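You operate a simulated robot arm through the tools that you are given. There is no shell and no other tool.

You run a simulated robot arm. Do the job below in one go: nothing can be reset, and whatever is moved stays where it is left.

TASK
The aisle belt wanders. Run it at MID and track it true.
Fine: turn the track screw while it runs till the pointer stays in the green, then switch off. Keep hands off the moving belt and drums; never let it run off the scale. Leave the tension screw and the way switch alone.

It is judged by the outcome, as a careful person would: the job done as asked, and still so three seconds after it is handed in. It fails if anything else is knocked over, pushed out of place, dropped, spilled or broken.

THE ROBOT
A 6-joint arm with a two-finger parallel gripper, fixed in place. Base frame: the origin is on the floor under the middle of its stand, x ahead of it, y to its left, z up. Lengths are in m, angles in rad, forces in N, time in s.
With the tool pointing down near the work surface it reaches from about 0.1 to 0.64 m from the base axis. Its first joint turns from -1.152 to 1.152 rad. Payload 2.9 kg.
The TCP is the grasp point between the finger pads, 0.03 m short of the fingertips. In the tool frame z runs along the fingers and y along their closing line. Largest opening 0.11 m; finger width 0.02, thickness 0.01; the body of the gripper, 0.048 by 0.112 m, starts 0.055 m behind the TCP.
Orientation is that of the tool frame in the base frame, as [roll, pitch, yaw] about the fixed x, y, z axes, in that order (R = Rz(yaw) Ry(pitch) Rx(roll)). With the fingers straight down and closing along the base's y, the tool's x points along the base's -x, its y along +y and its z along -z.

THE INTERFACE
- The arm moves only by the tool send_rows. Its argument "commands" is a list that holds one entry, the list of rows, each a list of 7 numbers: the shift along the base's x, y, z in m, then the turn, a rotation vector about the base's x, y, z in degrees, then the opening, from 0 (shut) to 1 (fully open). In form: [[[x, y, z, wx, wy, wz, fingers], ...]]. A call has 1 to 20 rows; each row shifts and turns the commanded pose from where the row before left it. A row lasts 0.2 s, in which the tool goes at most 0.05 m and 0.15 rad; a call with a longer step from one row to the next is refused whole, and so is a gripper value outside its range. A pose out of reach is approached as far as the arm can. The call stops where the force on the tool passes 40 N (or 10 N more than at its start, if that is more) or the arm is blocked; 0.2 s more then pass. The fingers move at their own pace (about 0.108 m/s each) and stop on an object; they squeeze with about 41 N. The grip force told is the motor's: it shows also when the fingers shut on nothing. Time passes only in rows, and 0.2 s behind the last, so rows that do not move let the fingers close. It gives the time, the measured TCP pose, the force on the tool (base axes), the opening and the grip force at its end, in the units of the frame above (readings bear some noise), with the torque about the TCP (base axes, N m) and any sound that the robot's microphone picked up.
- Cameras (640 x 400 px; columns grow to the right, rows downward): "scene" is fixed at [0.1002, 0.4852, 1.3759]; the picture's right is [-0.41, -0.91, 0.00], its down [-0.54, 0.24, -0.81] and it looks along [0.74, -0.33, -0.59] (base axes); focal length 375 px, centre (320, 200). "wrist" rides on the gripper at [0.072, 0.017, -0.103] in the tool frame; the picture's right is [-0.23, 0.97, 0.00], its down [-0.76, -0.18, -0.62] and it looks along [-0.61, -0.14, 0.78] (tool axes); focal length 222 px, centre (320, 200).
- camera(camera): a new picture of that camera. No time passes.
- locate(camera, pixels): for up to 12 pixels [column, row] of the newest picture of that camera ("zoom" is the newest enlarged one), the place [x, y, z] in the base frame of the surface seen there, good to about 0.002 m, but the place of the scene camera against the robot may be out by one fixed shift of up to 0.025 m in any direction. No time passes.
- close_up(camera, box): a new picture of the part [left, top, right, bottom] of that camera's present view, enlarged. No time passes.
- finish_job(): hands the job in; it is judged then, once.

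Open the gripper and draw the arm clear of the work before you hand the job in, unless the task says otherwise.

The tools are called as a command line: name --argument value ..., lists and objects as JSON in quotes. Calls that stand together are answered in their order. send_rows: Moves the arm, as the interface text tells. Its arguments: {"type":"object","properties":{"commands":{"type":"array","items":{"type":"array","items":{"type":"array","items":{"type":"number"}}}}},"required":["commands"]} The other tools are called the same way: camera (camera) takes a picture; locate (camera, pixels) gives the place of the surface under pixels of a picture; close_up (camera, box) takes an enlarged picture of a part of a camera's view; finish_job () hands the job in.

At the start:

```text
clock: 0.0
tool_pos: [0.4708, 0.0048, 1.1024]
ee_rot: [3.141, 0.0, -3.141]
ft_force: [0.9, 0.1, 0.6]
moment: [-0.02, -0.01, 0.01]
width: 0.1099
grip_force: 0.1
```

scene: 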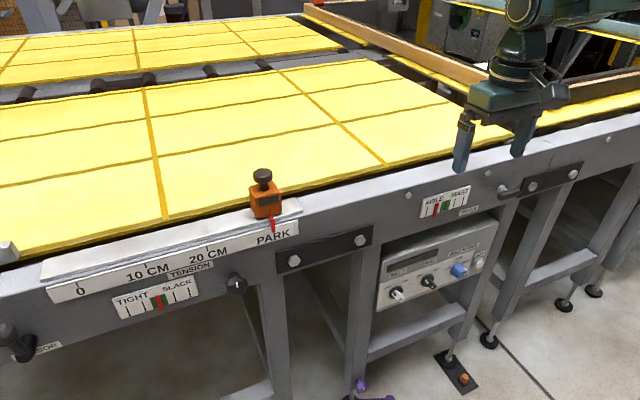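
wrist: 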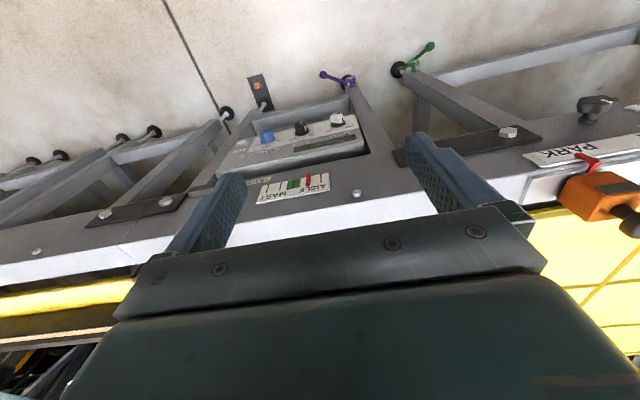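

I start by looking closer at the control box, the scales and the screws in the scene picture.

close_up --camera "scene" --box '[360, 170, 520, 320]'

close_up --camera "scene" --box '[0, 220, 320, 400]'

close_up --camera "scene" --box '[400, 120, 640, 270]'

```text
2.67 times, centred on (440, 245) of scene
```

zoom: 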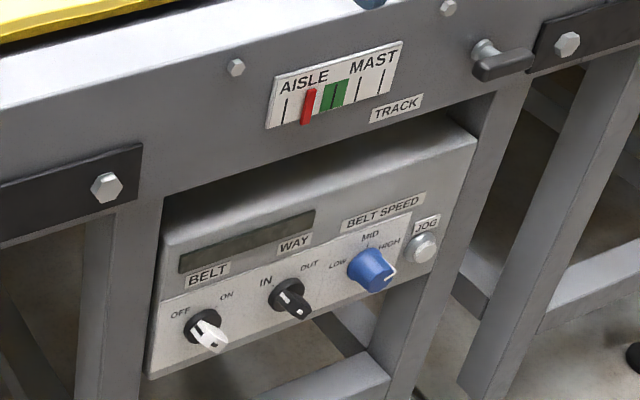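

```text
2.00 times, centred on (160, 310) of scene
```

zoom: 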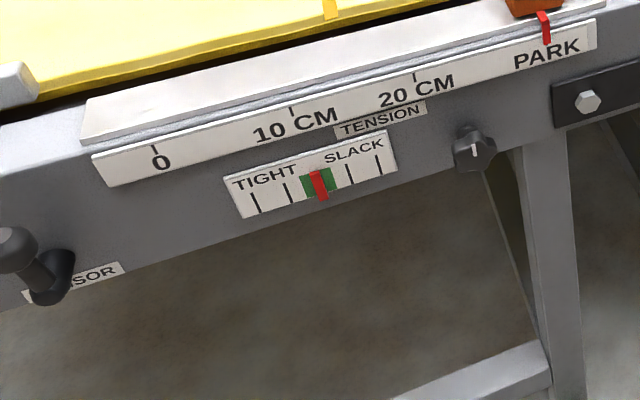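

```text
2.67 times, centred on (520, 195) of scene
```

zoom: 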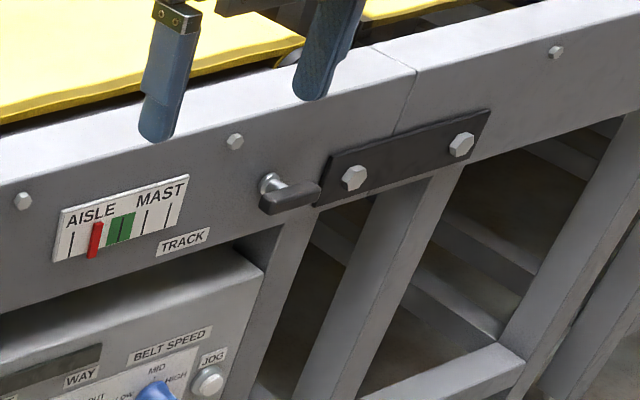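

The track screw looks like a T-handle at about scene (507,189), with the control box at (435,265). I'll enlarge both more and then locate points on them.

close_up --camera "scene" --box '[380, 240, 490, 309]'

locate --camera "zoom" --pixels '[[100, 200], [320, 200], [500, 200], [320, 60], [60, 330], [560, 20], [320, 300]]'

locate --camera "scene" --pixels '[[397, 294], [429, 281], [458, 270], [479, 262], [500, 187], [513, 190], [430, 205], [465, 195], [390, 320], [480, 235], [380, 270], [235, 284]]'

```text
5.80 times, centred on (435, 274) of scene
```

zoom: 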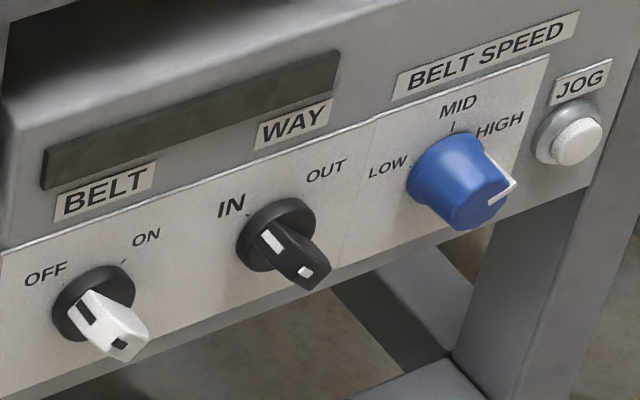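

```text
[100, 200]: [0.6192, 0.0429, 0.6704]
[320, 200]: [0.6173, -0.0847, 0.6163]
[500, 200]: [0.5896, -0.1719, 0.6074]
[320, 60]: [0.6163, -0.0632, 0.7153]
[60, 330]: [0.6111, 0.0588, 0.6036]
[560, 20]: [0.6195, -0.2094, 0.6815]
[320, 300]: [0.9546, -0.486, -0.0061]
```

```text
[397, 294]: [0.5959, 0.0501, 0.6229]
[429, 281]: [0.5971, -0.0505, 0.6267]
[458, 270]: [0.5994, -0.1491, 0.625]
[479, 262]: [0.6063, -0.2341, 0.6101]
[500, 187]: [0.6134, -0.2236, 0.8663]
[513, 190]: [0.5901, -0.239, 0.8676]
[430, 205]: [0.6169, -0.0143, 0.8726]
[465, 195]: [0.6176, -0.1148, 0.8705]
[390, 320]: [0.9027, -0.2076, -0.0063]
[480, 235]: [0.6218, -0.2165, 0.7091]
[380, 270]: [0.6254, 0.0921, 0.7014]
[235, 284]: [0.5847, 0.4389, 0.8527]
```

Now I check the scene camera's fixed shift by locating the same features in the wrist picture: the knobs at about (337,120), (302,128), (265,137) and the track scale at (293,187).

close_up --camera "wrist" --box '[210, 90, 370, 210]'

locate --camera "wrist" --pixels '[[337, 120], [302, 128], [265, 137], [293, 187], [164, 201], [357, 192], [260, 195], [328, 183], [590, 163]]'

close_up --camera "scene" --box '[415, 165, 535, 240]'

```text
3.33 times, centred on (290, 150) of wrist
```

zoom: 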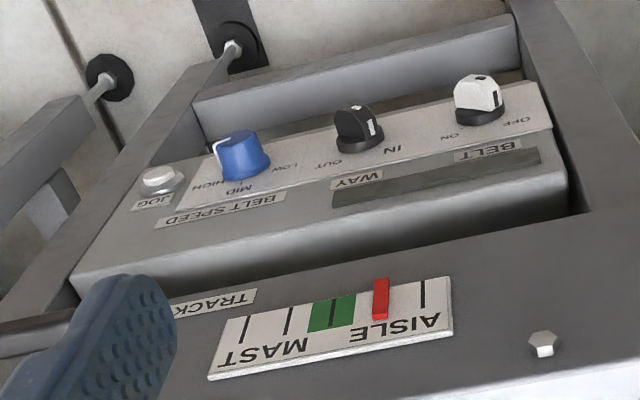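

```text
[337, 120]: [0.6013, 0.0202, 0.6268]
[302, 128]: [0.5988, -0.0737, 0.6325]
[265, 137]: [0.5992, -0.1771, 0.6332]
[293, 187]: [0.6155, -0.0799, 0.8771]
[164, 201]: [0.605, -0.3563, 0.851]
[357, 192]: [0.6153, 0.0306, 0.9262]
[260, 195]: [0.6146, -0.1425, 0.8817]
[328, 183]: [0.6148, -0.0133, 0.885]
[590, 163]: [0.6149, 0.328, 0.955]
```

```text
5.33 times, centred on (475, 202) of scene
```

zoom: 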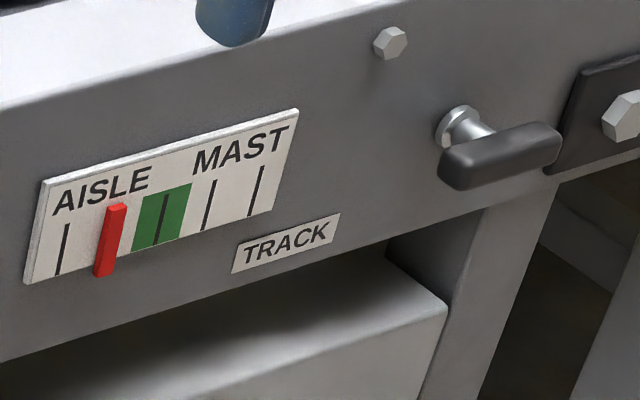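

Newest enlarged picture shows the T-bar of the track screw with boss at zoom (465,125) and bar from (455,168) to (550,145). I locate scale corners, bolts and handle in it.

locate --camera "zoom" --pixels '[[50, 190], [293, 116], [266, 208], [32, 278], [390, 42], [462, 112], [455, 170], [545, 145], [500, 158], [470, 185], [110, 240], [160, 220]]'

close_up --camera "wrist" --box '[230, 90, 370, 210]'

```text
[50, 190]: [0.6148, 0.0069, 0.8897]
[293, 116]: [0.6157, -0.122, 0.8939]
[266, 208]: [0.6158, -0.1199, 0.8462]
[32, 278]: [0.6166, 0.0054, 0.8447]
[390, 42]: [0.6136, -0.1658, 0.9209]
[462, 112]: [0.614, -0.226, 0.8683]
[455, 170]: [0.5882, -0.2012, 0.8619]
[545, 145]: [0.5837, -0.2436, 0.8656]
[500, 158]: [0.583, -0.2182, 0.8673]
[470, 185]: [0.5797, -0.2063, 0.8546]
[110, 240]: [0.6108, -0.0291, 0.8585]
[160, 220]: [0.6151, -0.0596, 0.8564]
```

```text
3.33 times, centred on (300, 150) of wrist
```

zoom: 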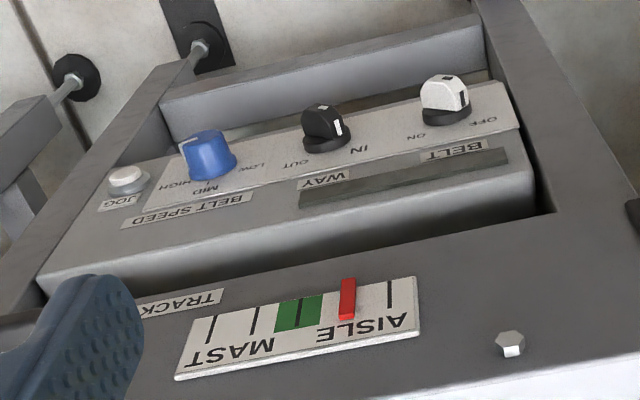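

I locate matching points in the wrist close-up: scale corners near (416,328), (412,281), (202,316), (180,374), and the knobs.

locate --camera "zoom" --pixels '[[415, 330], [411, 282], [202, 320], [182, 373], [445, 92], [445, 118], [323, 120], [326, 145], [205, 150], [212, 172], [127, 178], [510, 340]]'

```text
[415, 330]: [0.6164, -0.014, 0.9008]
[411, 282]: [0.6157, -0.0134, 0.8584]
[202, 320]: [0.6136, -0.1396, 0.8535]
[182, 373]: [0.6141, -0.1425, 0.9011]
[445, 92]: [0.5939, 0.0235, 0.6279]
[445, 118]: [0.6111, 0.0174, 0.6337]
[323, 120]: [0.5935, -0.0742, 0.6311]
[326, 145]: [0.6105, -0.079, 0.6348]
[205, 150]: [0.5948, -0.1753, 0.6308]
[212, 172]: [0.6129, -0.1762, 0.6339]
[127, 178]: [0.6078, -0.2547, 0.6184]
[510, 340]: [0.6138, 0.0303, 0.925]
```

The wrist picture places things about (0, -0.020, +0.010) from the scene picture, so I'll trust the wrist values: belt knob y≈0.02, way y≈-0.076, speed y≈-0.176, all at z≈0.63; track handle near y≈-0.238, z≈0.877. Next I pitch the tool to point ahead (+x) while backing off a little.

send_rows --commands '[[[-0.006, 0, -0.012, 0, -8.19, 0, 0.5], [-0.006, 0, -0.012, 0, -8.19, 0, 0.5], [-0.006, 0, -0.012, 0, -8.19, 0, 0.5], [-0.006, 0, -0.012, 0, -8.19, 0, 0.5], [-0.006, 0, -0.012, 0, -8.19, 0, 0.5], [-0.006, 0, -0.012, 0, -8.19, 0, 0.5]]]'

camera --camera "scene"

```text
clock: 1.4
tool_pos: [0.434, 0.004, 1.0324]
ee_rot: [-3.14, 0.858, -3.141]
ft_force: [0.7, 0.4, 0.3]
moment: [0.0, 0.01, 0.01]
width: 0.0548
grip_force: 0.1
```

```text
taken
```

scene: 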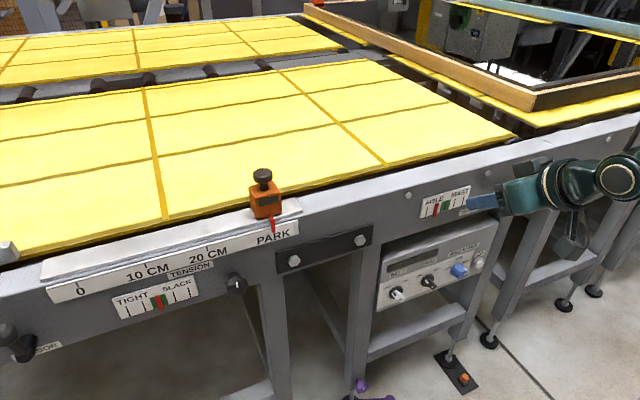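

The tool tracks well (pitch now 0.858 rad). I finish the pitch to horizontal and move down and toward y≈-0.10, then view the panel with the wrist camera.

send_rows --commands '[[[-0.006, -0.015, -0.03, 0, -8.19, 0, 0.5], [-0.006, -0.015, -0.03, 0, -8.19, 0, 0.5], [-0.006, -0.015, -0.03, 0, -8.19, 0, 0.5], [-0.006, -0.015, -0.03, 0, -8.19, 0, 0.5], [-0.006, -0.015, -0.03, 0, -8.1, 0, 0.5], [0, -0.015, -0.03, 0, 0, 0, 0.5], [0, -0.015, -0.03, 0, 0, 0, 0.5]]]'

camera --camera "wrist"

camera --camera "scene"

```text
clock: 3.0
tool_pos: [0.4772, -0.0906, 0.9795]
ee_rot: [-3.134, 1.392, -3.098]
ft_force: [-0.7, 0.3, -0.3]
moment: [0.04, -0.02, 0.03]
width: 0.0547
grip_force: 0.1
out of reach, approached as far as the arm can: row 2, 3, 4, 5, 6, 7
```

```text
taken
```

wrist: 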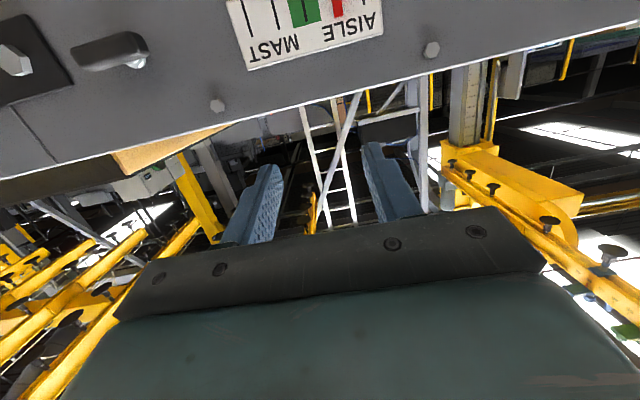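

```text
taken
```

scene: 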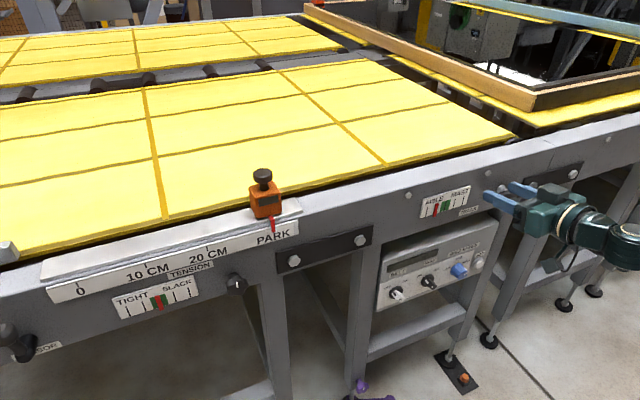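

The arm stopped short (0.477, -0.091, 0.98), pitch 1.39, since the horizontal pose was too near the base. I move the command straight ahead by a small amount and see where the arm goes.

send_rows --commands '[[[0.02, 0, 0, 0, 0, 0, 0.5], [0.02, 0, 0, 0, 0, 0, 0.5]]]'

```text
clock: 3.6
tool_pos: [0.5178, -0.0912, 0.9776]
ee_rot: [-3.137, 1.395, -3.1]
ft_force: [-0.8, 0.2, 0.7]
moment: [-0.02, 0.01, 0.02]
width: 0.0553
grip_force: 0.0
```

The command follows from the reached pose, now (0.518, -0.091, 0.978) with pitch 1.395 rad. I level the tool (another ~10° about -y, ~-2° about z) and come down, staying at x≈0.52 with tips at 0.55, clear of the face at 0.615.

send_rows --commands '[[[0, 0, -0.02, 0, -5.05, -1.05, 0.5], [0, 0, -0.02, 0, -5.05, -1.05, 0.5], [0, 0, -0.03, 0, 0, 0, 0.5], [0, 0, -0.03, 0, 0, 0, 0.5]]]'

camera --camera "wrist"

```text
clock: 4.6
tool_pos: [0.5844, -0.1041, 0.9095]
ee_rot: [-1.994, 1.566, -1.997]
ft_force: [0.8, 0.2, -0.1]
moment: [0.01, -0.03, 0.03]
width: 0.0551
grip_force: 0.0
out of reach, approached as far as the arm can: row 1, 2, 3, 4
```

```text
taken
```

wrist: 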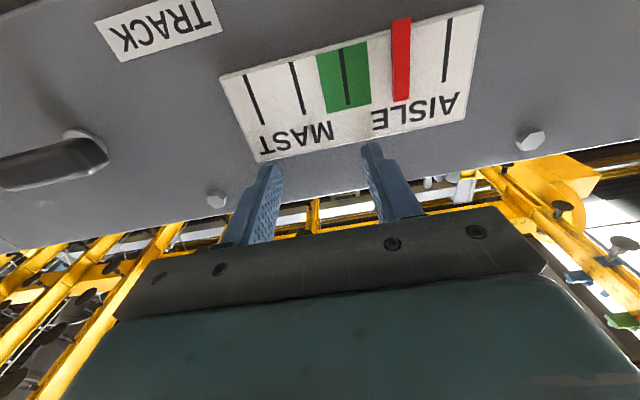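

The arm slid ahead to x=0.584 while leveling, so the fingertips are about at the face (0.614) though force is near zero. I back off gently with a bit of downward tilt to find a free pose.

send_rows --commands '[[[-0.03, 0, 0, 0, 6, 0, 0.5]]]'

```text
clock: 5.0
tool_pos: [0.5546, -0.1054, 0.9101]
ee_rot: [-3.101, 1.468, -3.1]
ft_force: [0.3, 0.4, 0.3]
moment: [0.03, -0.03, -0.03]
width: 0.0549
grip_force: 0.1
```

That pose is reachable (0.555, pitch 1.468). I step back and down with a bit more tilt to find out how the reach changes lower down.

send_rows --commands '[[[-0.03, 0, -0.02, 0, 6, 0, 0.5], [-0.01, 0, -0.04, 0, 4, 0, 0.5]]]'

```text
clock: 5.6
tool_pos: [0.5128, -0.1033, 0.8504]
ee_rot: [-3.124, 1.291, -3.123]
ft_force: [0.0, 0.1, -0.4]
moment: [-0.03, 0.01, -0.04]
width: 0.0551
grip_force: 0.1
```

Fine so far at (0.513, -0.103, 0.850), 16° below level. I go straight down in short steps with the same tilt.

send_rows --commands '[[[0, 0, -0.04, 0, 0, 0, 0.5], [0, 0, -0.04, 0, 0, 0, 0.5]]]'

camera --camera "wrist"

camera --camera "scene"

```text
clock: 6.2
tool_pos: [0.5148, -0.1033, 0.7704]
ee_rot: [-3.125, 1.294, -3.126]
ft_force: [0.5, 1.2, 0.0]
moment: [0.01, 0.0, 0.01]
width: 0.0553
grip_force: 0.1
```

```text
taken
```

wrist: 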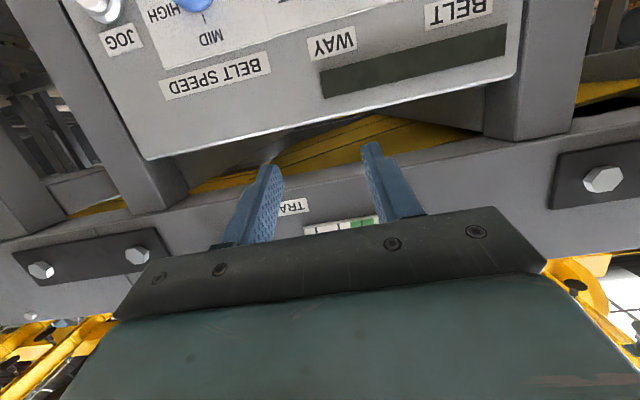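

```text
taken
```

scene: 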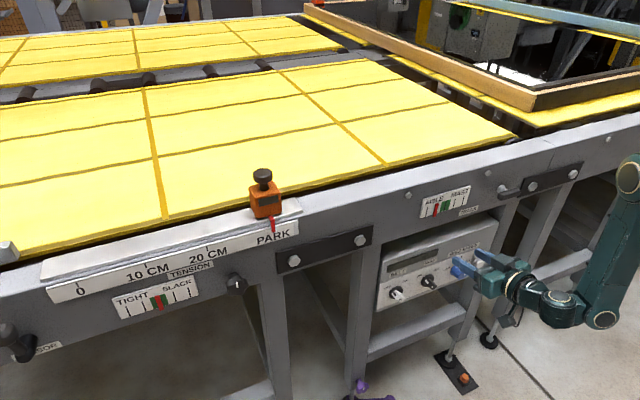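

The knob row is above the picture's top edge now. I go down further to z≈0.65 and level the tool in part, to look straight on the knobs.

send_rows --commands '[[[0, 0, -0.04, 0, -4, 0, 0.5], [0, 0, -0.04, 0, -4, 0, 0.5], [0, 0, -0.03, 0, -4, 0, 0.5]]]'

camera --camera "wrist"

```text
clock: 7.0
tool_pos: [0.5529, -0.1173, 0.6532]
ee_rot: [-3.074, 1.5, -3.075]
ft_force: [-0.5, 0.1, 0.1]
moment: [0.01, 0.03, 0.04]
width: 0.0547
grip_force: 0.0
out of reach, approached as far as the arm can: row 1, 2, 3
```

```text
taken
```

wrist: 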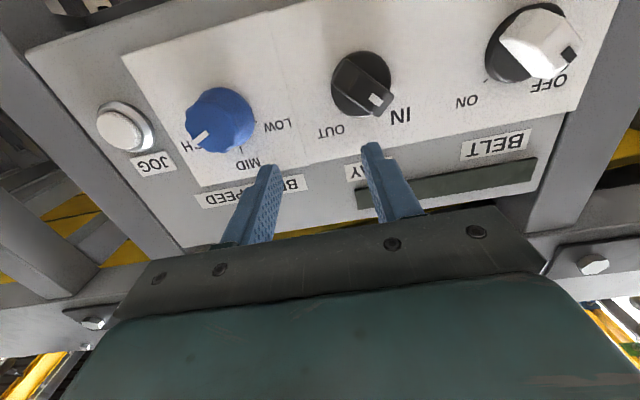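

The knobs are now well seen: speed (225,120) with its white mark toward HIGH, way (360,85), belt (540,45). I take close-ups to measure their axes.

close_up --camera "wrist" --box '[160, 60, 320, 200]'

locate --camera "wrist" --pixels '[[225, 120], [200, 138], [205, 100], [250, 110], [222, 145], [125, 125], [362, 75], [350, 65], [378, 100], [505, 50], [545, 40], [570, 52]]'

close_up --camera "wrist" --box '[450, 0, 630, 120]'

```text
2.86 times, centred on (240, 130) of wrist
```

zoom: 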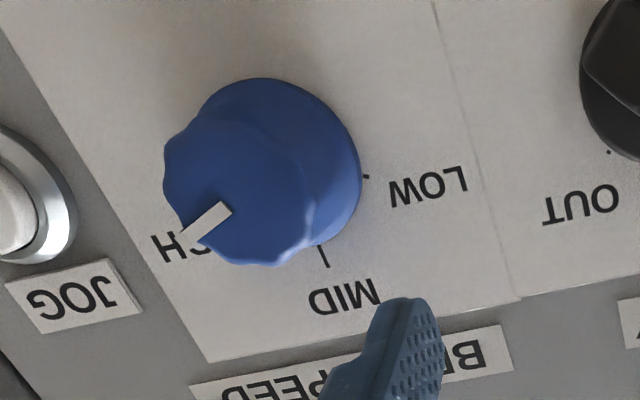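

```text
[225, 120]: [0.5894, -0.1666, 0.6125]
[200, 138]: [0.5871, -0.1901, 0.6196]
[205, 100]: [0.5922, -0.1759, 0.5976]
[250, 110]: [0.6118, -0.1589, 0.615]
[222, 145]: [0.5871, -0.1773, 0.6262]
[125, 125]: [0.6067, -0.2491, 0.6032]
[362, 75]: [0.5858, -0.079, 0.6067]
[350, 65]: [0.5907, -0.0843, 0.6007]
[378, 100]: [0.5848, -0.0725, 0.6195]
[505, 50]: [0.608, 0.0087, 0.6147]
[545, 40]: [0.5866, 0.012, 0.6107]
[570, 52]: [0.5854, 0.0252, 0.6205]
```

```text
3.33 times, centred on (540, 60) of wrist
```

zoom: 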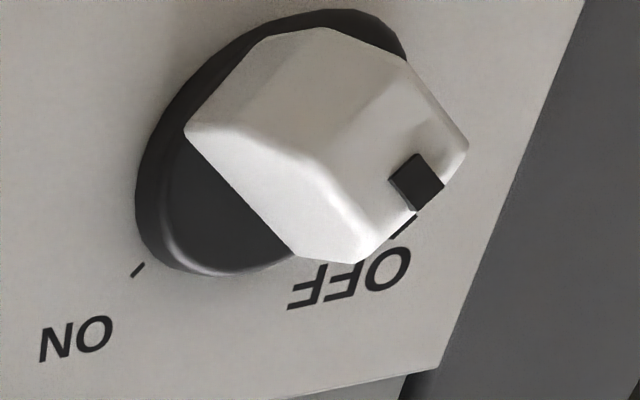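

I locate the ticks and disc edge of the belt switch in this enlarged picture: ON tick (137,270), OFF tick (405,228), mark square (415,182), bar sides.

locate --camera "zoom" --pixels '[[137, 270], [405, 228], [415, 182], [145, 200], [210, 270], [395, 30], [330, 80], [290, 155], [190, 130], [350, 255], [465, 150], [320, 35]]'

close_up --camera "wrist" --box '[160, 60, 320, 200]'

```text
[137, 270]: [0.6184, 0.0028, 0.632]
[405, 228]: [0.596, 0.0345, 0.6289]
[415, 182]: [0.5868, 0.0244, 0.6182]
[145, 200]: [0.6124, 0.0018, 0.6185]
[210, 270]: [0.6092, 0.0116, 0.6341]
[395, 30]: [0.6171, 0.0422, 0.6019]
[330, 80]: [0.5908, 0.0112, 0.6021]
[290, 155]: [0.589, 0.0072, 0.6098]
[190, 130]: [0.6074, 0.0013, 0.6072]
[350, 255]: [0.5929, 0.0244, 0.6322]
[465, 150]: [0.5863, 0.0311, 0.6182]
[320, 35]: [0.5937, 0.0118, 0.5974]
```

```text
2.86 times, centred on (240, 130) of wrist
```

zoom: 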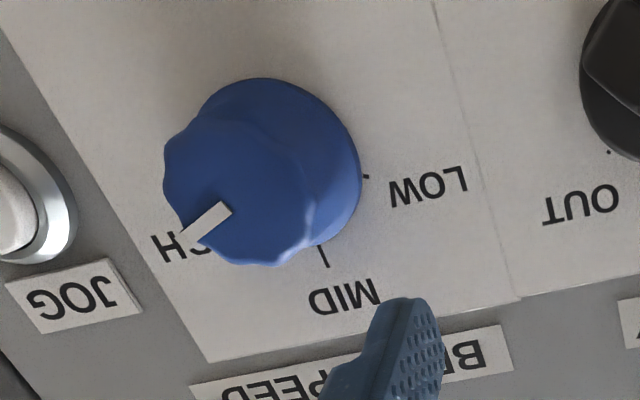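

Now the speed knob's ticks: MID tick (324,256), LOW tick (366,177), mark tip (205,232) and inner end (228,208); I locate these and the knob's outline.

locate --camera "zoom" --pixels '[[325, 260], [367, 177], [225, 210], [200, 237], [240, 170], [172, 160], [310, 235], [350, 150], [265, 85], [345, 215], [255, 262], [205, 125]]'

close_up --camera "wrist" --box '[300, 20, 460, 160]'

```text
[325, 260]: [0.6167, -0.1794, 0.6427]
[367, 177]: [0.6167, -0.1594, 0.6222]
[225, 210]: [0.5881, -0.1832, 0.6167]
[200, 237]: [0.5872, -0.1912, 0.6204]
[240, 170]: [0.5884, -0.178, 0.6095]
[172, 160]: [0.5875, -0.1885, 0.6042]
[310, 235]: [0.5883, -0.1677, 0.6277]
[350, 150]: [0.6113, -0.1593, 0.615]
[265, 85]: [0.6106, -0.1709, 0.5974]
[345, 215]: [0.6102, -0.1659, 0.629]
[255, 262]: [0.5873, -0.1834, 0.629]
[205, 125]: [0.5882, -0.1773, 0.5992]
```

```text
2.86 times, centred on (380, 90) of wrist
```

zoom: 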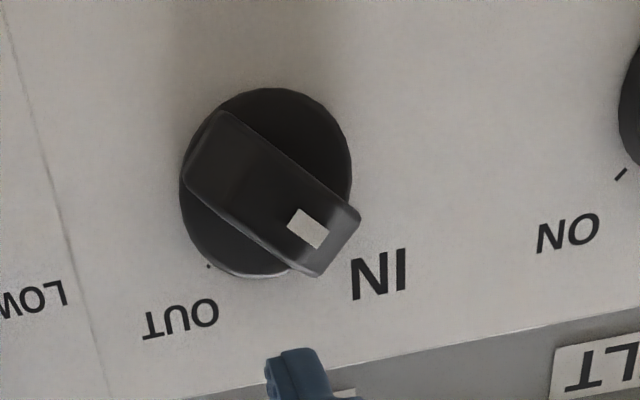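

The speed knob's axis comes out at about y=-0.178, z=0.6145 with radius 0.016–0.019 and its mark at HIGH (≈66° right of MID); the belt knob's axis at about (0.018, 0.614). I slide along y above the knobs to the speed knob and then lower the open fingers astride it, still short of gripping.

send_rows --commands '[[[0, -0.03, 0.002, 0, 0, 0, 0.5], [0, -0.0315, 0, 0, 0, 0, 0.5], [0, 0, -0.02, 0, 0, 0, 0.5], [0, 0, -0.0185, 0, 0, 0, 0.5]]]'

camera --camera "wrist"

camera --camera "scene"

```text
clock: 8.0
tool_pos: [0.5541, -0.177, 0.6168]
ee_rot: [-3.082, 1.503, -3.078]
ft_force: [0.0, 0.0, -0.4]
moment: [0.06, 0.0, -0.02]
width: 0.0552
grip_force: 0.0
```

```text
taken
```

wrist: 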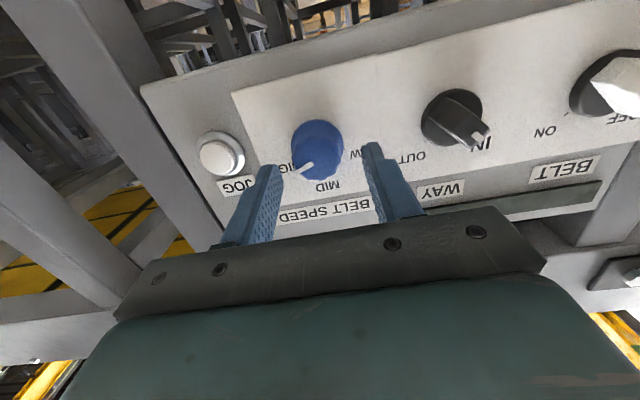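

```text
taken
```

scene: 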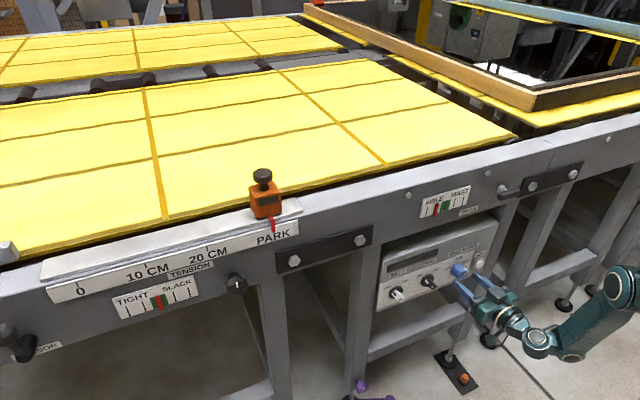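

The knob (318,150) sits centred between the fingertips (265–372). I advance ~0.022 in x while leveling, then check before closing.

send_rows --commands '[[[0.011, -0.0008, -0.001, 0, -2, 0, 0.5], [0.011, 0, -0.001, 0, -2, 0, 0.5]]]'

close_up --camera "wrist" --box '[220, 80, 440, 240]'

```text
clock: 8.6
tool_pos: [0.5744, -0.1787, 0.6149]
ee_rot: [-1.1, 1.567, -1.099]
ft_force: [-0.7, 0.2, 0.1]
moment: [-0.02, 0.0, -0.01]
width: 0.0549
grip_force: 0.0
```

```text
2.50 times, centred on (330, 160) of wrist
```

zoom: 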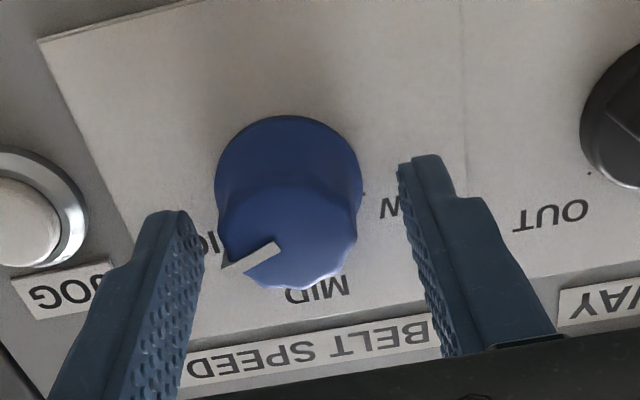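

Fingers straddle the blue knob with tips at x≈0.604. I close on it now.

send_rows --commands '[[[0, 0, 0, 0, 0, 0, 0.15], [0, 0, 0, 0, 0, 0, 0.15]]]'

close_up --camera "wrist" --box '[220, 80, 440, 240]'

```text
clock: 9.2
tool_pos: [0.5744, -0.1804, 0.6157]
ee_rot: [-1.137, 1.566, -1.141]
ft_force: [6.2, -10.0, -3.7]
moment: [0.0, -0.59, -0.44]
width: 0.0355
grip_force: 45.4
```

```text
2.50 times, centred on (330, 160) of wrist
```

zoom: 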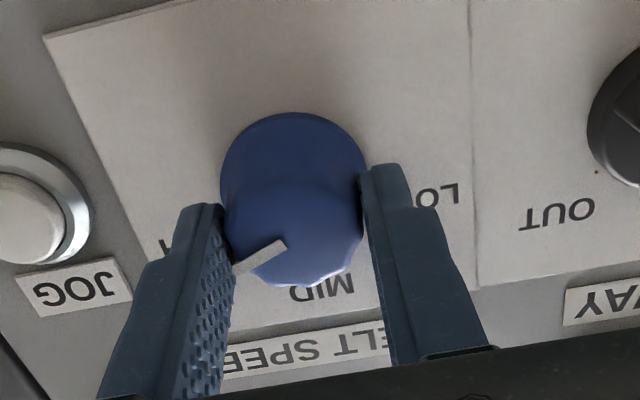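

It's gripped (width 0.0355, grip 45 N) with a slight -y pull, so I shift -0.0015 in y and turn the knob toward MID: negative about x, first four rows.

send_rows --commands '[[[0, -0.0015, 0, -8, 0, 0, 0.15], [0, 0, 0, -8, 0, 0, 0.15], [0, 0, 0, -8, 0, 0, 0.15], [0, 0, 0, -8, 0, 0, 0.15]]]'

camera --camera "wrist"

close_up --camera "scene" --box '[380, 240, 490, 309]'

```text
clock: 10.2
tool_pos: [0.5751, -0.1784, 0.6164]
ee_rot: [-1.565, 1.008, -1.566]
ft_force: [-17.5, -2.9, 15.4]
moment: [0.03, -0.2, -0.04]
width: 0.0356
grip_force: 44.4
```

```text
taken
```

wrist: 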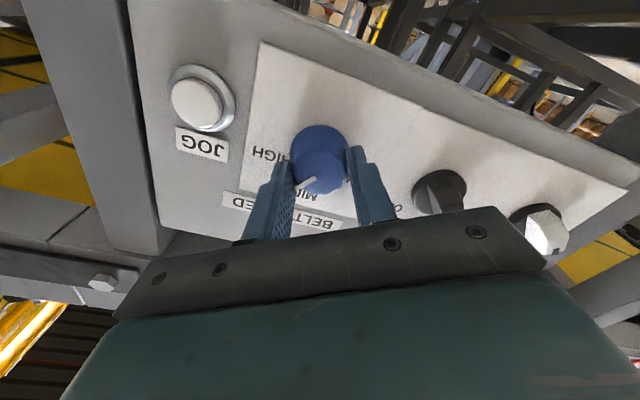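

```text
5.80 times, centred on (435, 274) of scene
```

zoom: 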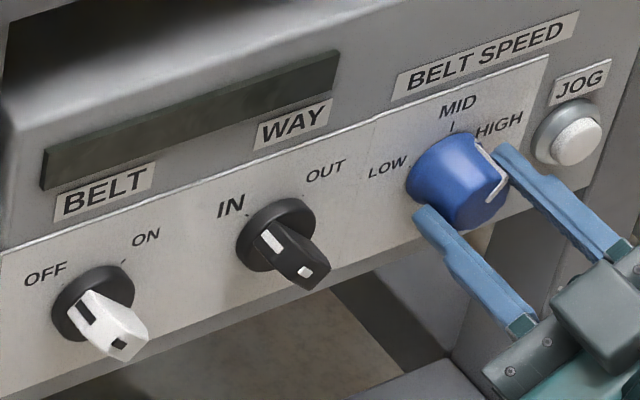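

The knob follows the turn; the mark is now about half way from HIGH to MID. I continue with a small relieving shift and check again before the last degrees.

send_rows --commands '[[[-0.0005, 0, 0.001, -8, 0, 0, 0.15], [0, 0, 0, -8, 0, 0, 0.15], [0, 0, 0, -8, 0, 0, 0.15]]]'

close_up --camera "wrist" --box '[220, 80, 440, 240]'

close_up --camera "scene" --box '[430, 240, 490, 290]'

```text
clock: 11.0
tool_pos: [0.5753, -0.1791, 0.6158]
ee_rot: [-1.572, 0.587, -1.568]
ft_force: [9.0, -4.2, -2.4]
moment: [0.02, 0.26, -0.36]
width: 0.0357
grip_force: 45.0
```

```text
2.50 times, centred on (330, 160) of wrist
```

zoom: 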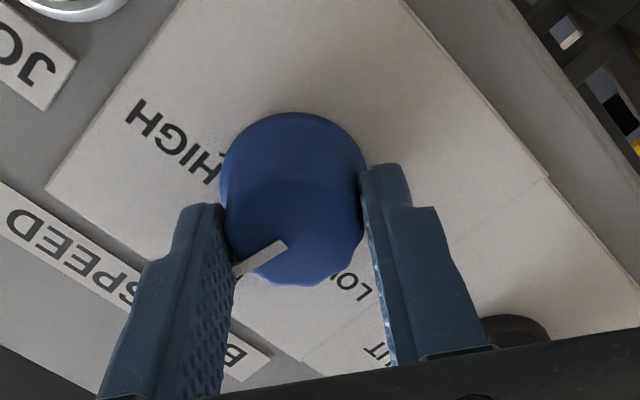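

```text
8.00 times, centred on (460, 265) of scene
```

zoom: 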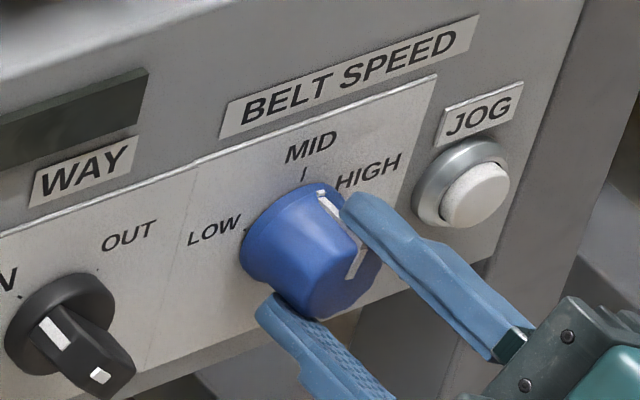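

The mark's base end (320,192) is still right of the MID tick (303,175). I measure the remaining angle with locate.

locate --camera "zoom" --pixels '[[320, 193], [335, 213], [303, 178], [304, 170], [358, 262], [348, 278], [248, 228], [333, 240], [268, 205], [290, 190]]'

```text
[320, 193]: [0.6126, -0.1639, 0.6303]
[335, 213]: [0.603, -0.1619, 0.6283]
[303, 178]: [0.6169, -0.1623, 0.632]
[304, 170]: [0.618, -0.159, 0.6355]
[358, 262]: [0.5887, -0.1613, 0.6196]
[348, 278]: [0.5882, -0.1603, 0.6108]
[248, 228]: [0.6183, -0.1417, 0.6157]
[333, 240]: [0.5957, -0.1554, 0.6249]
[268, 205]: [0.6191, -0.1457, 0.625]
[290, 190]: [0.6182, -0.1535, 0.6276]
```

The estimates say about 6–9° remain. I turn 6° more and look again.

send_rows --commands '[[[0, 0, 0, -6, 0, 0, 0.15]]]'

close_up --camera "wrist" --box '[260, 110, 380, 200]'

close_up --camera "scene" --box '[430, 240, 490, 290]'

```text
clock: 11.4
tool_pos: [0.5756, -0.1794, 0.6157]
ee_rot: [-1.571, 0.483, -1.57]
ft_force: [8.4, -1.4, -3.5]
moment: [-0.02, 0.56, -0.65]
width: 0.0351
grip_force: 45.5
```

```text
4.44 times, centred on (320, 155) of wrist
```

zoom: 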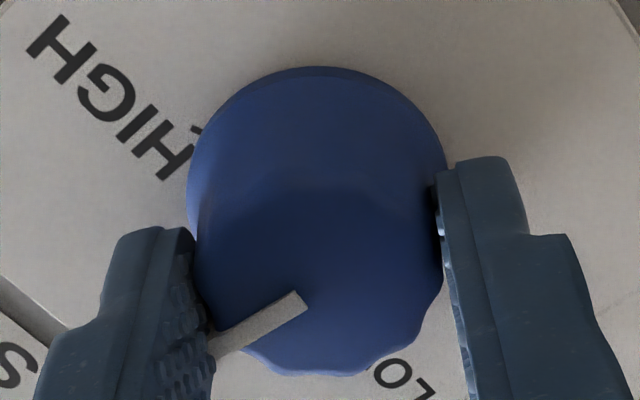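

```text
8.00 times, centred on (460, 265) of scene
```

zoom: 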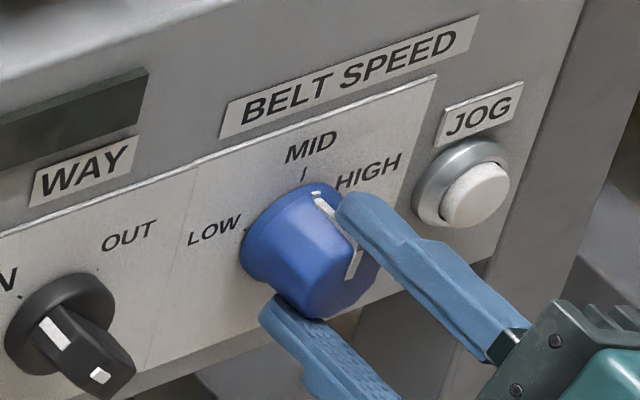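

Mark's base end now (315,193), just right of the tick's line. I measure the mark on the knob's front face and side once more.

locate --camera "zoom" --pixels '[[316, 195], [325, 208], [335, 222], [345, 237], [356, 252], [353, 262], [350, 272], [303, 180], [305, 168]]'

close_up --camera "wrist" --box '[260, 110, 380, 200]'

locate --camera "zoom" --pixels '[[300, 298], [260, 322], [230, 340], [320, 230], [215, 150], [320, 90], [400, 110], [420, 320], [340, 365], [210, 240]]'

```text
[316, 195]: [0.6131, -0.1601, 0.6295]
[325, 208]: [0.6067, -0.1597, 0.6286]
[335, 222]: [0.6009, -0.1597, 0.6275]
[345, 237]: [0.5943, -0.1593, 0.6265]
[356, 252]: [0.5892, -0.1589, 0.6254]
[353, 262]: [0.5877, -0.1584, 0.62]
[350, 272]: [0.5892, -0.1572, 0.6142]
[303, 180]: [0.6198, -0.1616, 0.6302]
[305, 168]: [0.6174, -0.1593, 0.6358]
```

```text
4.44 times, centred on (320, 155) of wrist
```

zoom: 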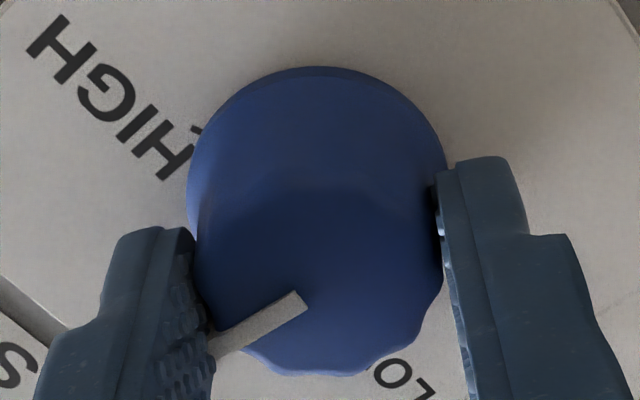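

```text
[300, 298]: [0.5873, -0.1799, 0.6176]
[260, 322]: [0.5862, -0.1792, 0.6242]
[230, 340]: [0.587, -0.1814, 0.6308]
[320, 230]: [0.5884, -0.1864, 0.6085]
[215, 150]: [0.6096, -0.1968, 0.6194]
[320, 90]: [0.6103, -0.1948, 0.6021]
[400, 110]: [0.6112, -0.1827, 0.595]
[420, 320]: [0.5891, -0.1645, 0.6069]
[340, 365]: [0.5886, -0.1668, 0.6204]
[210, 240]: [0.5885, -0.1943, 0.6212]
```

All measures agree the mark is about 3–6° short of MID. I turn 4° more, then open the fingers and look.

send_rows --commands '[[[0, 0, 0, -4, 0, 0, 0.15], [0, 0, 0, 0, 0, 0, 0.15], [0, 0, 0, 0, 0, 0, 0.5], [0, 0, 0, 0, 0, 0, 0.5]]]'

close_up --camera "wrist" --box '[230, 90, 410, 220]'

close_up --camera "scene" --box '[430, 240, 490, 290]'

```text
clock: 12.4
tool_pos: [0.5753, -0.1795, 0.6169]
ee_rot: [-1.573, 0.416, -1.567]
ft_force: [-0.3, -0.2, 0.5]
moment: [0.03, 0.0, -0.01]
width: 0.0548
grip_force: 0.2
```

```text
3.08 times, centred on (320, 155) of wrist
```

zoom: 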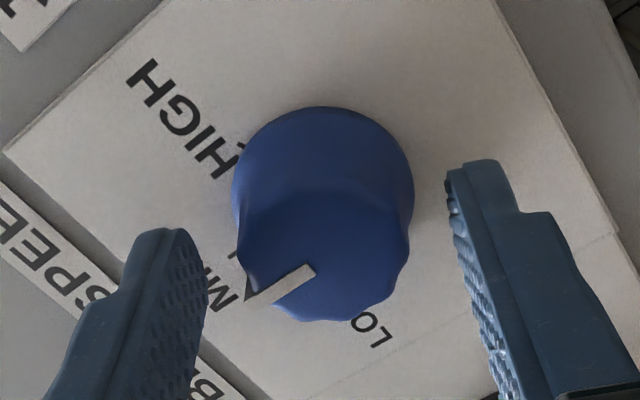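

```text
8.00 times, centred on (460, 265) of scene
```

zoom: 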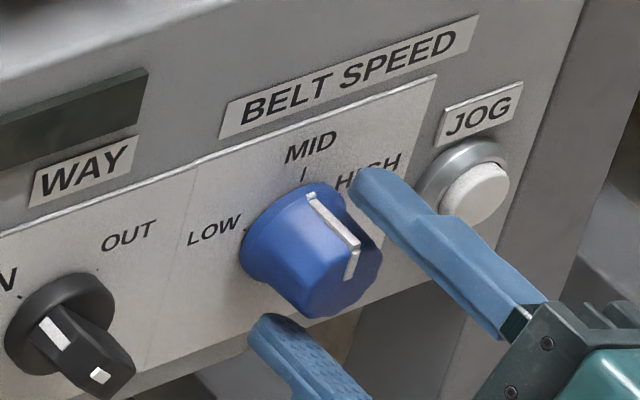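

The mark (310,193)–(357,250) now lines up with the MID tick. I double-check with locate on the mark in the wrist view.

close_up --camera "wrist" --box '[280, 150, 340, 200]'

locate --camera "wrist" --pixels '[[318, 193], [311, 199], [305, 203], [297, 208]]'

```text
8.00 times, centred on (310, 175) of wrist
```

zoom: 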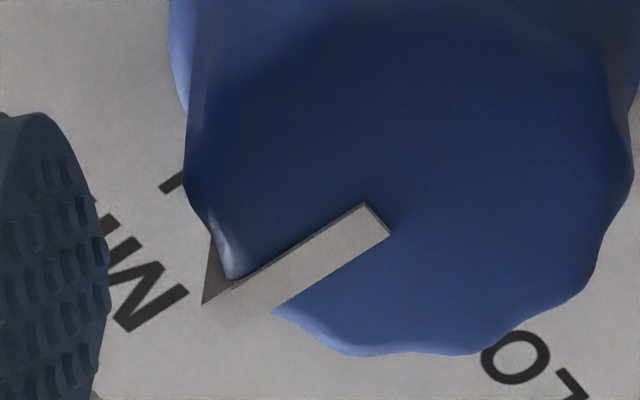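

```text
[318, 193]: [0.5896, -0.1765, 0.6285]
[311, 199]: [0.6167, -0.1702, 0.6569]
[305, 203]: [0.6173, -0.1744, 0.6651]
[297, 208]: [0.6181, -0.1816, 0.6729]
```

I locate the mark's ends (372,225), (265,293) and the MID tick (172,183) in this zoom.

locate --camera "zoom" --pixels '[[372, 222], [340, 245], [300, 270], [262, 293], [240, 300], [172, 183], [165, 188], [210, 290]]'

```text
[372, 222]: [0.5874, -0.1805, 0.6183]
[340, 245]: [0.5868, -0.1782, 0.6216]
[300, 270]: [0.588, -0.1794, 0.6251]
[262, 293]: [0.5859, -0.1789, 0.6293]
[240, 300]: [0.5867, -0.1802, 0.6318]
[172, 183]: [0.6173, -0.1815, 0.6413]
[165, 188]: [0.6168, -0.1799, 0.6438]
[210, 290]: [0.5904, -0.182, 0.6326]
```

The mark is upright over MID (y -0.178…-0.1805 along its length, tick y -0.181). Speed is set; now I back out with a slight tilt, roll the tool by +21° to match the belt knob's bar, and move across in front of the way switch with clearance.

send_rows --commands '[[[-0.022, 0, 0, 0, 6, 0, 0.5], [-0.022, 0, 0, 0, 6, 0, 0.5], [0, 0.0395, 0, 6.85, 0, -1.46, 0.5], [0, 0.0395, 0, 6.85, 0, -1.46, 0.5], [0, 0.0395, 0, 6.85, 0, -1.46, 0.5], [0, 0.0395, 0, 0, 0, 0, 0.5], [0, 0.0395, 0, 0, 0, 0, 0.5]]]'

camera --camera "wrist"

camera --camera "scene"

```text
clock: 14.0
tool_pos: [0.5301, 0.0175, 0.615]
ee_rot: [-1.862, 0.761, -1.775]
ft_force: [0.1, -0.4, -0.5]
moment: [0.0, 0.0, 0.02]
width: 0.055
grip_force: 0.1
```

```text
taken
```

wrist: 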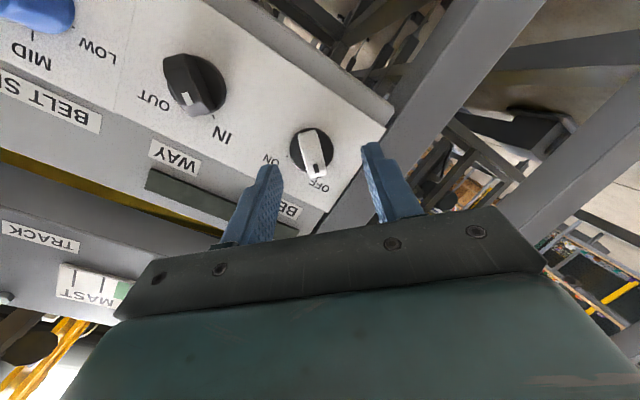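

```text
taken
```

scene: 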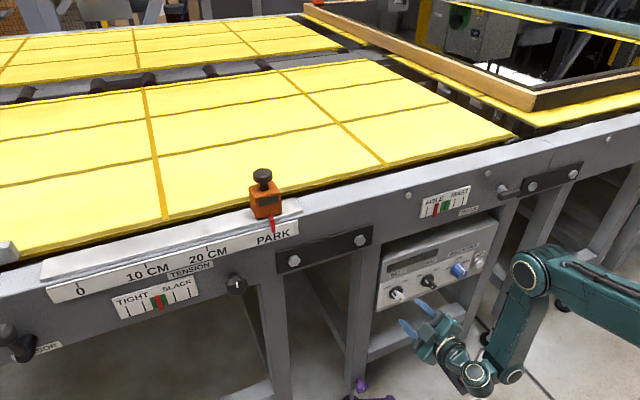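

The belt knob (313,150) lies between the fingertips with its bar along the finger direction. I zoom to refine its axis.

close_up --camera "wrist" --box '[260, 110, 380, 200]'

locate --camera "wrist" --pixels '[[303, 135], [318, 140], [313, 150], [316, 172], [307, 165], [325, 160], [293, 145], [305, 170], [331, 160], [320, 128]]'

```text
4.44 times, centred on (320, 155) of wrist
```

zoom: 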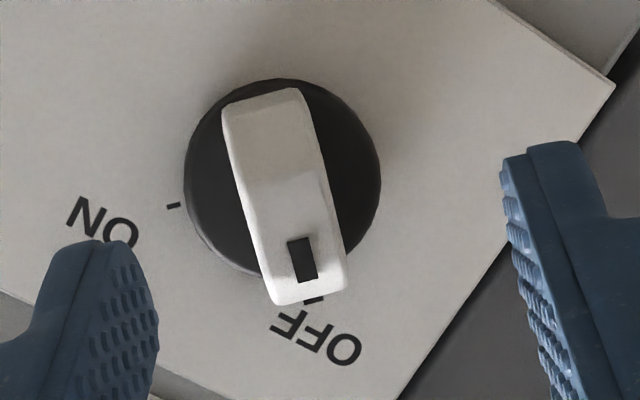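

```text
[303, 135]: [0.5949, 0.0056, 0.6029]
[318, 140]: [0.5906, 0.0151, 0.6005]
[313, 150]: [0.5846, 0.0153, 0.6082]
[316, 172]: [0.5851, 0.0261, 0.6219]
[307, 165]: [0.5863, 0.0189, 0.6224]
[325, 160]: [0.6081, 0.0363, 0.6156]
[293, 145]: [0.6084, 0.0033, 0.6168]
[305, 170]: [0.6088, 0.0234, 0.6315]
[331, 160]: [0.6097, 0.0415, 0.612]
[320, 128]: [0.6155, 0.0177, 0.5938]
```

I locate disc edges and ticks in the zoom to fit the axis.

locate --camera "zoom" --pixels '[[192, 185], [374, 175], [350, 110], [205, 125], [205, 235], [358, 225], [173, 205], [314, 300], [335, 100], [235, 262]]'

```text
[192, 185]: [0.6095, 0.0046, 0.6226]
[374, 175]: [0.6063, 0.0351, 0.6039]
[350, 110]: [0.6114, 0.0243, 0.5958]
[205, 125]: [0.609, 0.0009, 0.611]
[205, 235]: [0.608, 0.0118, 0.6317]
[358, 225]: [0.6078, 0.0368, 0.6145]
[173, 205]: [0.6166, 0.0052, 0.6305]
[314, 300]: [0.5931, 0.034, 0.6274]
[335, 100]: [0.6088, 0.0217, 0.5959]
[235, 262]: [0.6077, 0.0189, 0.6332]
```

The circle fit gives the belt knob axis at (y 0.019, z 0.6147), bar at 45°. Before switching on, I want the track handle measured and rehearsed so I can reach it quickly: I move up toward it staying at x≈0.53 and rolling the tool toward +90° about its own axis.

send_rows --commands '[[[0, -0.016, 0.0164, 8.2, 0, -1.75, 0.5], [0, -0.016, 0.0164, 8.2, 0, -1.75, 0.5], [0, -0.016, 0.0164, 8.2, 0, -1.75, 0.5], [0, -0.016, 0.0164, 8.2, 0, -1.75, 0.5], [0, -0.016, 0.0164, 8.2, 0, -1.75, 0.5], [0, -0.016, 0.0164, 8.2, 0, -1.75, 0.5], [0, -0.016, 0.0164, 8.2, 0, -1.75, 0.5], [0, -0.016, 0.0164, 8.2, 0, -1.75, 0.5]]]'

camera --camera "wrist"

```text
clock: 15.8
tool_pos: [0.5392, -0.111, 0.7454]
ee_rot: [2.087, 1.137, 2.043]
ft_force: [0.3, -0.2, -0.6]
moment: [-0.01, -0.02, 0.01]
width: 0.0553
grip_force: 0.1
out of reach, approached as far as the arm can: row 3, 5
```

```text
taken
```

wrist: 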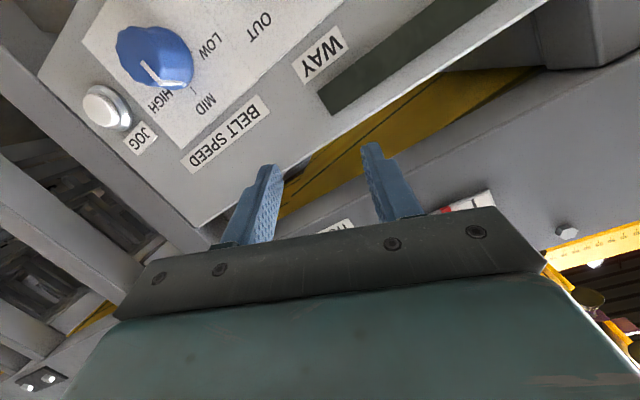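

The speed knob is visible again at (155,55); I zoom to double-check its mark from this angle.

close_up --camera "wrist" --box '[90, 0, 250, 120]'

close_up --camera "scene" --box '[430, 240, 490, 290]'

```text
3.33 times, centred on (170, 60) of wrist
```

zoom: 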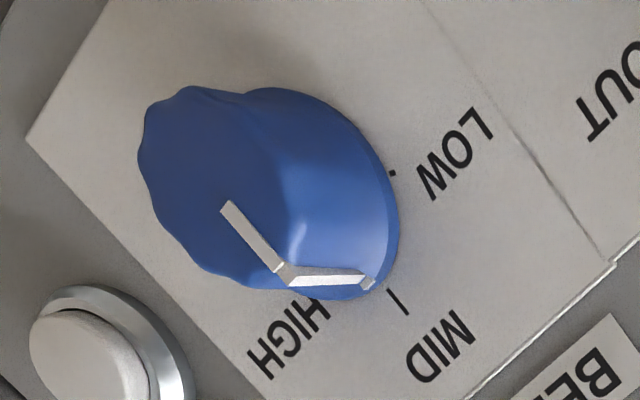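

```text
8.00 times, centred on (460, 265) of scene
```

zoom: 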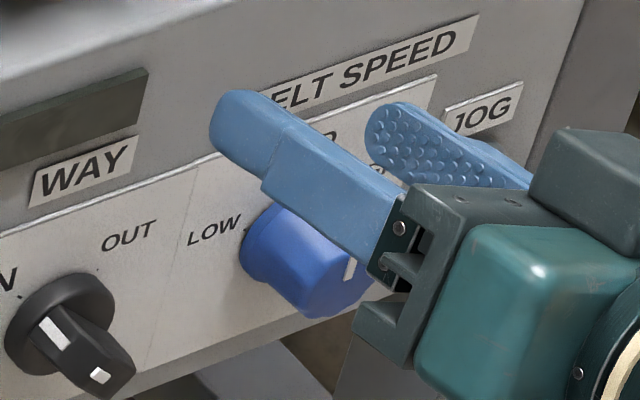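

The mark's base end meets the MID tick, good. I continue the move up to the track handle with the roll to +90°.

send_rows --commands '[[[0, -0.016, 0.0155, 8.2, 0, -1.75, 0.5], [0, -0.016, 0.0155, 8.2, 0, -1.75, 0.5], [0, -0.016, 0.0155, 8.2, 0, -1.75, 0.5], [-0.002, -0.016, 0.0155, 8.2, 0, -1.75, 0.5], [-0.002, -0.016, 0.0155, 8.2, 0, -1.75, 0.5], [-0.002, -0.016, 0.0155, 8.2, 0, -1.75, 0.5], [-0.002, -0.016, 0.0155, 8.2, 0, -1.75, 0.5], [-0.001, -0.015, 0.0155, 8.0, 0, -1.7, 0.5]]]'

camera --camera "wrist"

camera --camera "scene"

```text
clock: 17.6
tool_pos: [0.5306, -0.2371, 0.87]
ee_rot: [1.781, 0.018, 1.576]
ft_force: [-0.4, 0.4, -0.1]
moment: [0.04, 0.0, -0.01]
width: 0.055
grip_force: 0.1
```

```text
taken
```

wrist: 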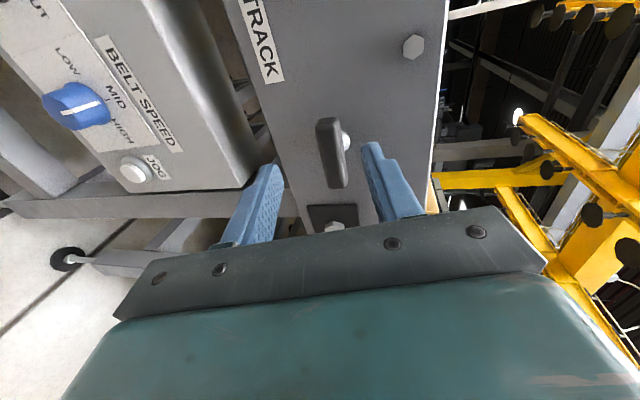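

```text
taken
```

scene: 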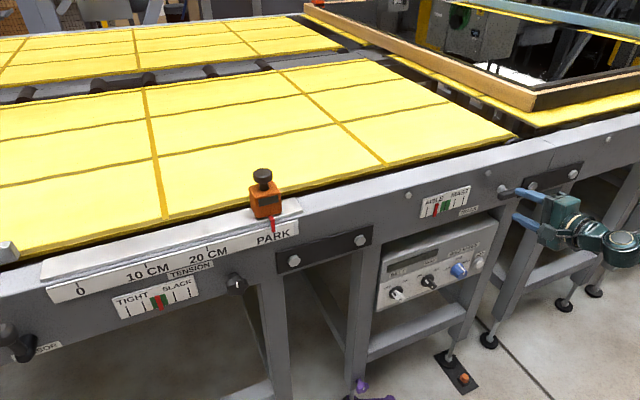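

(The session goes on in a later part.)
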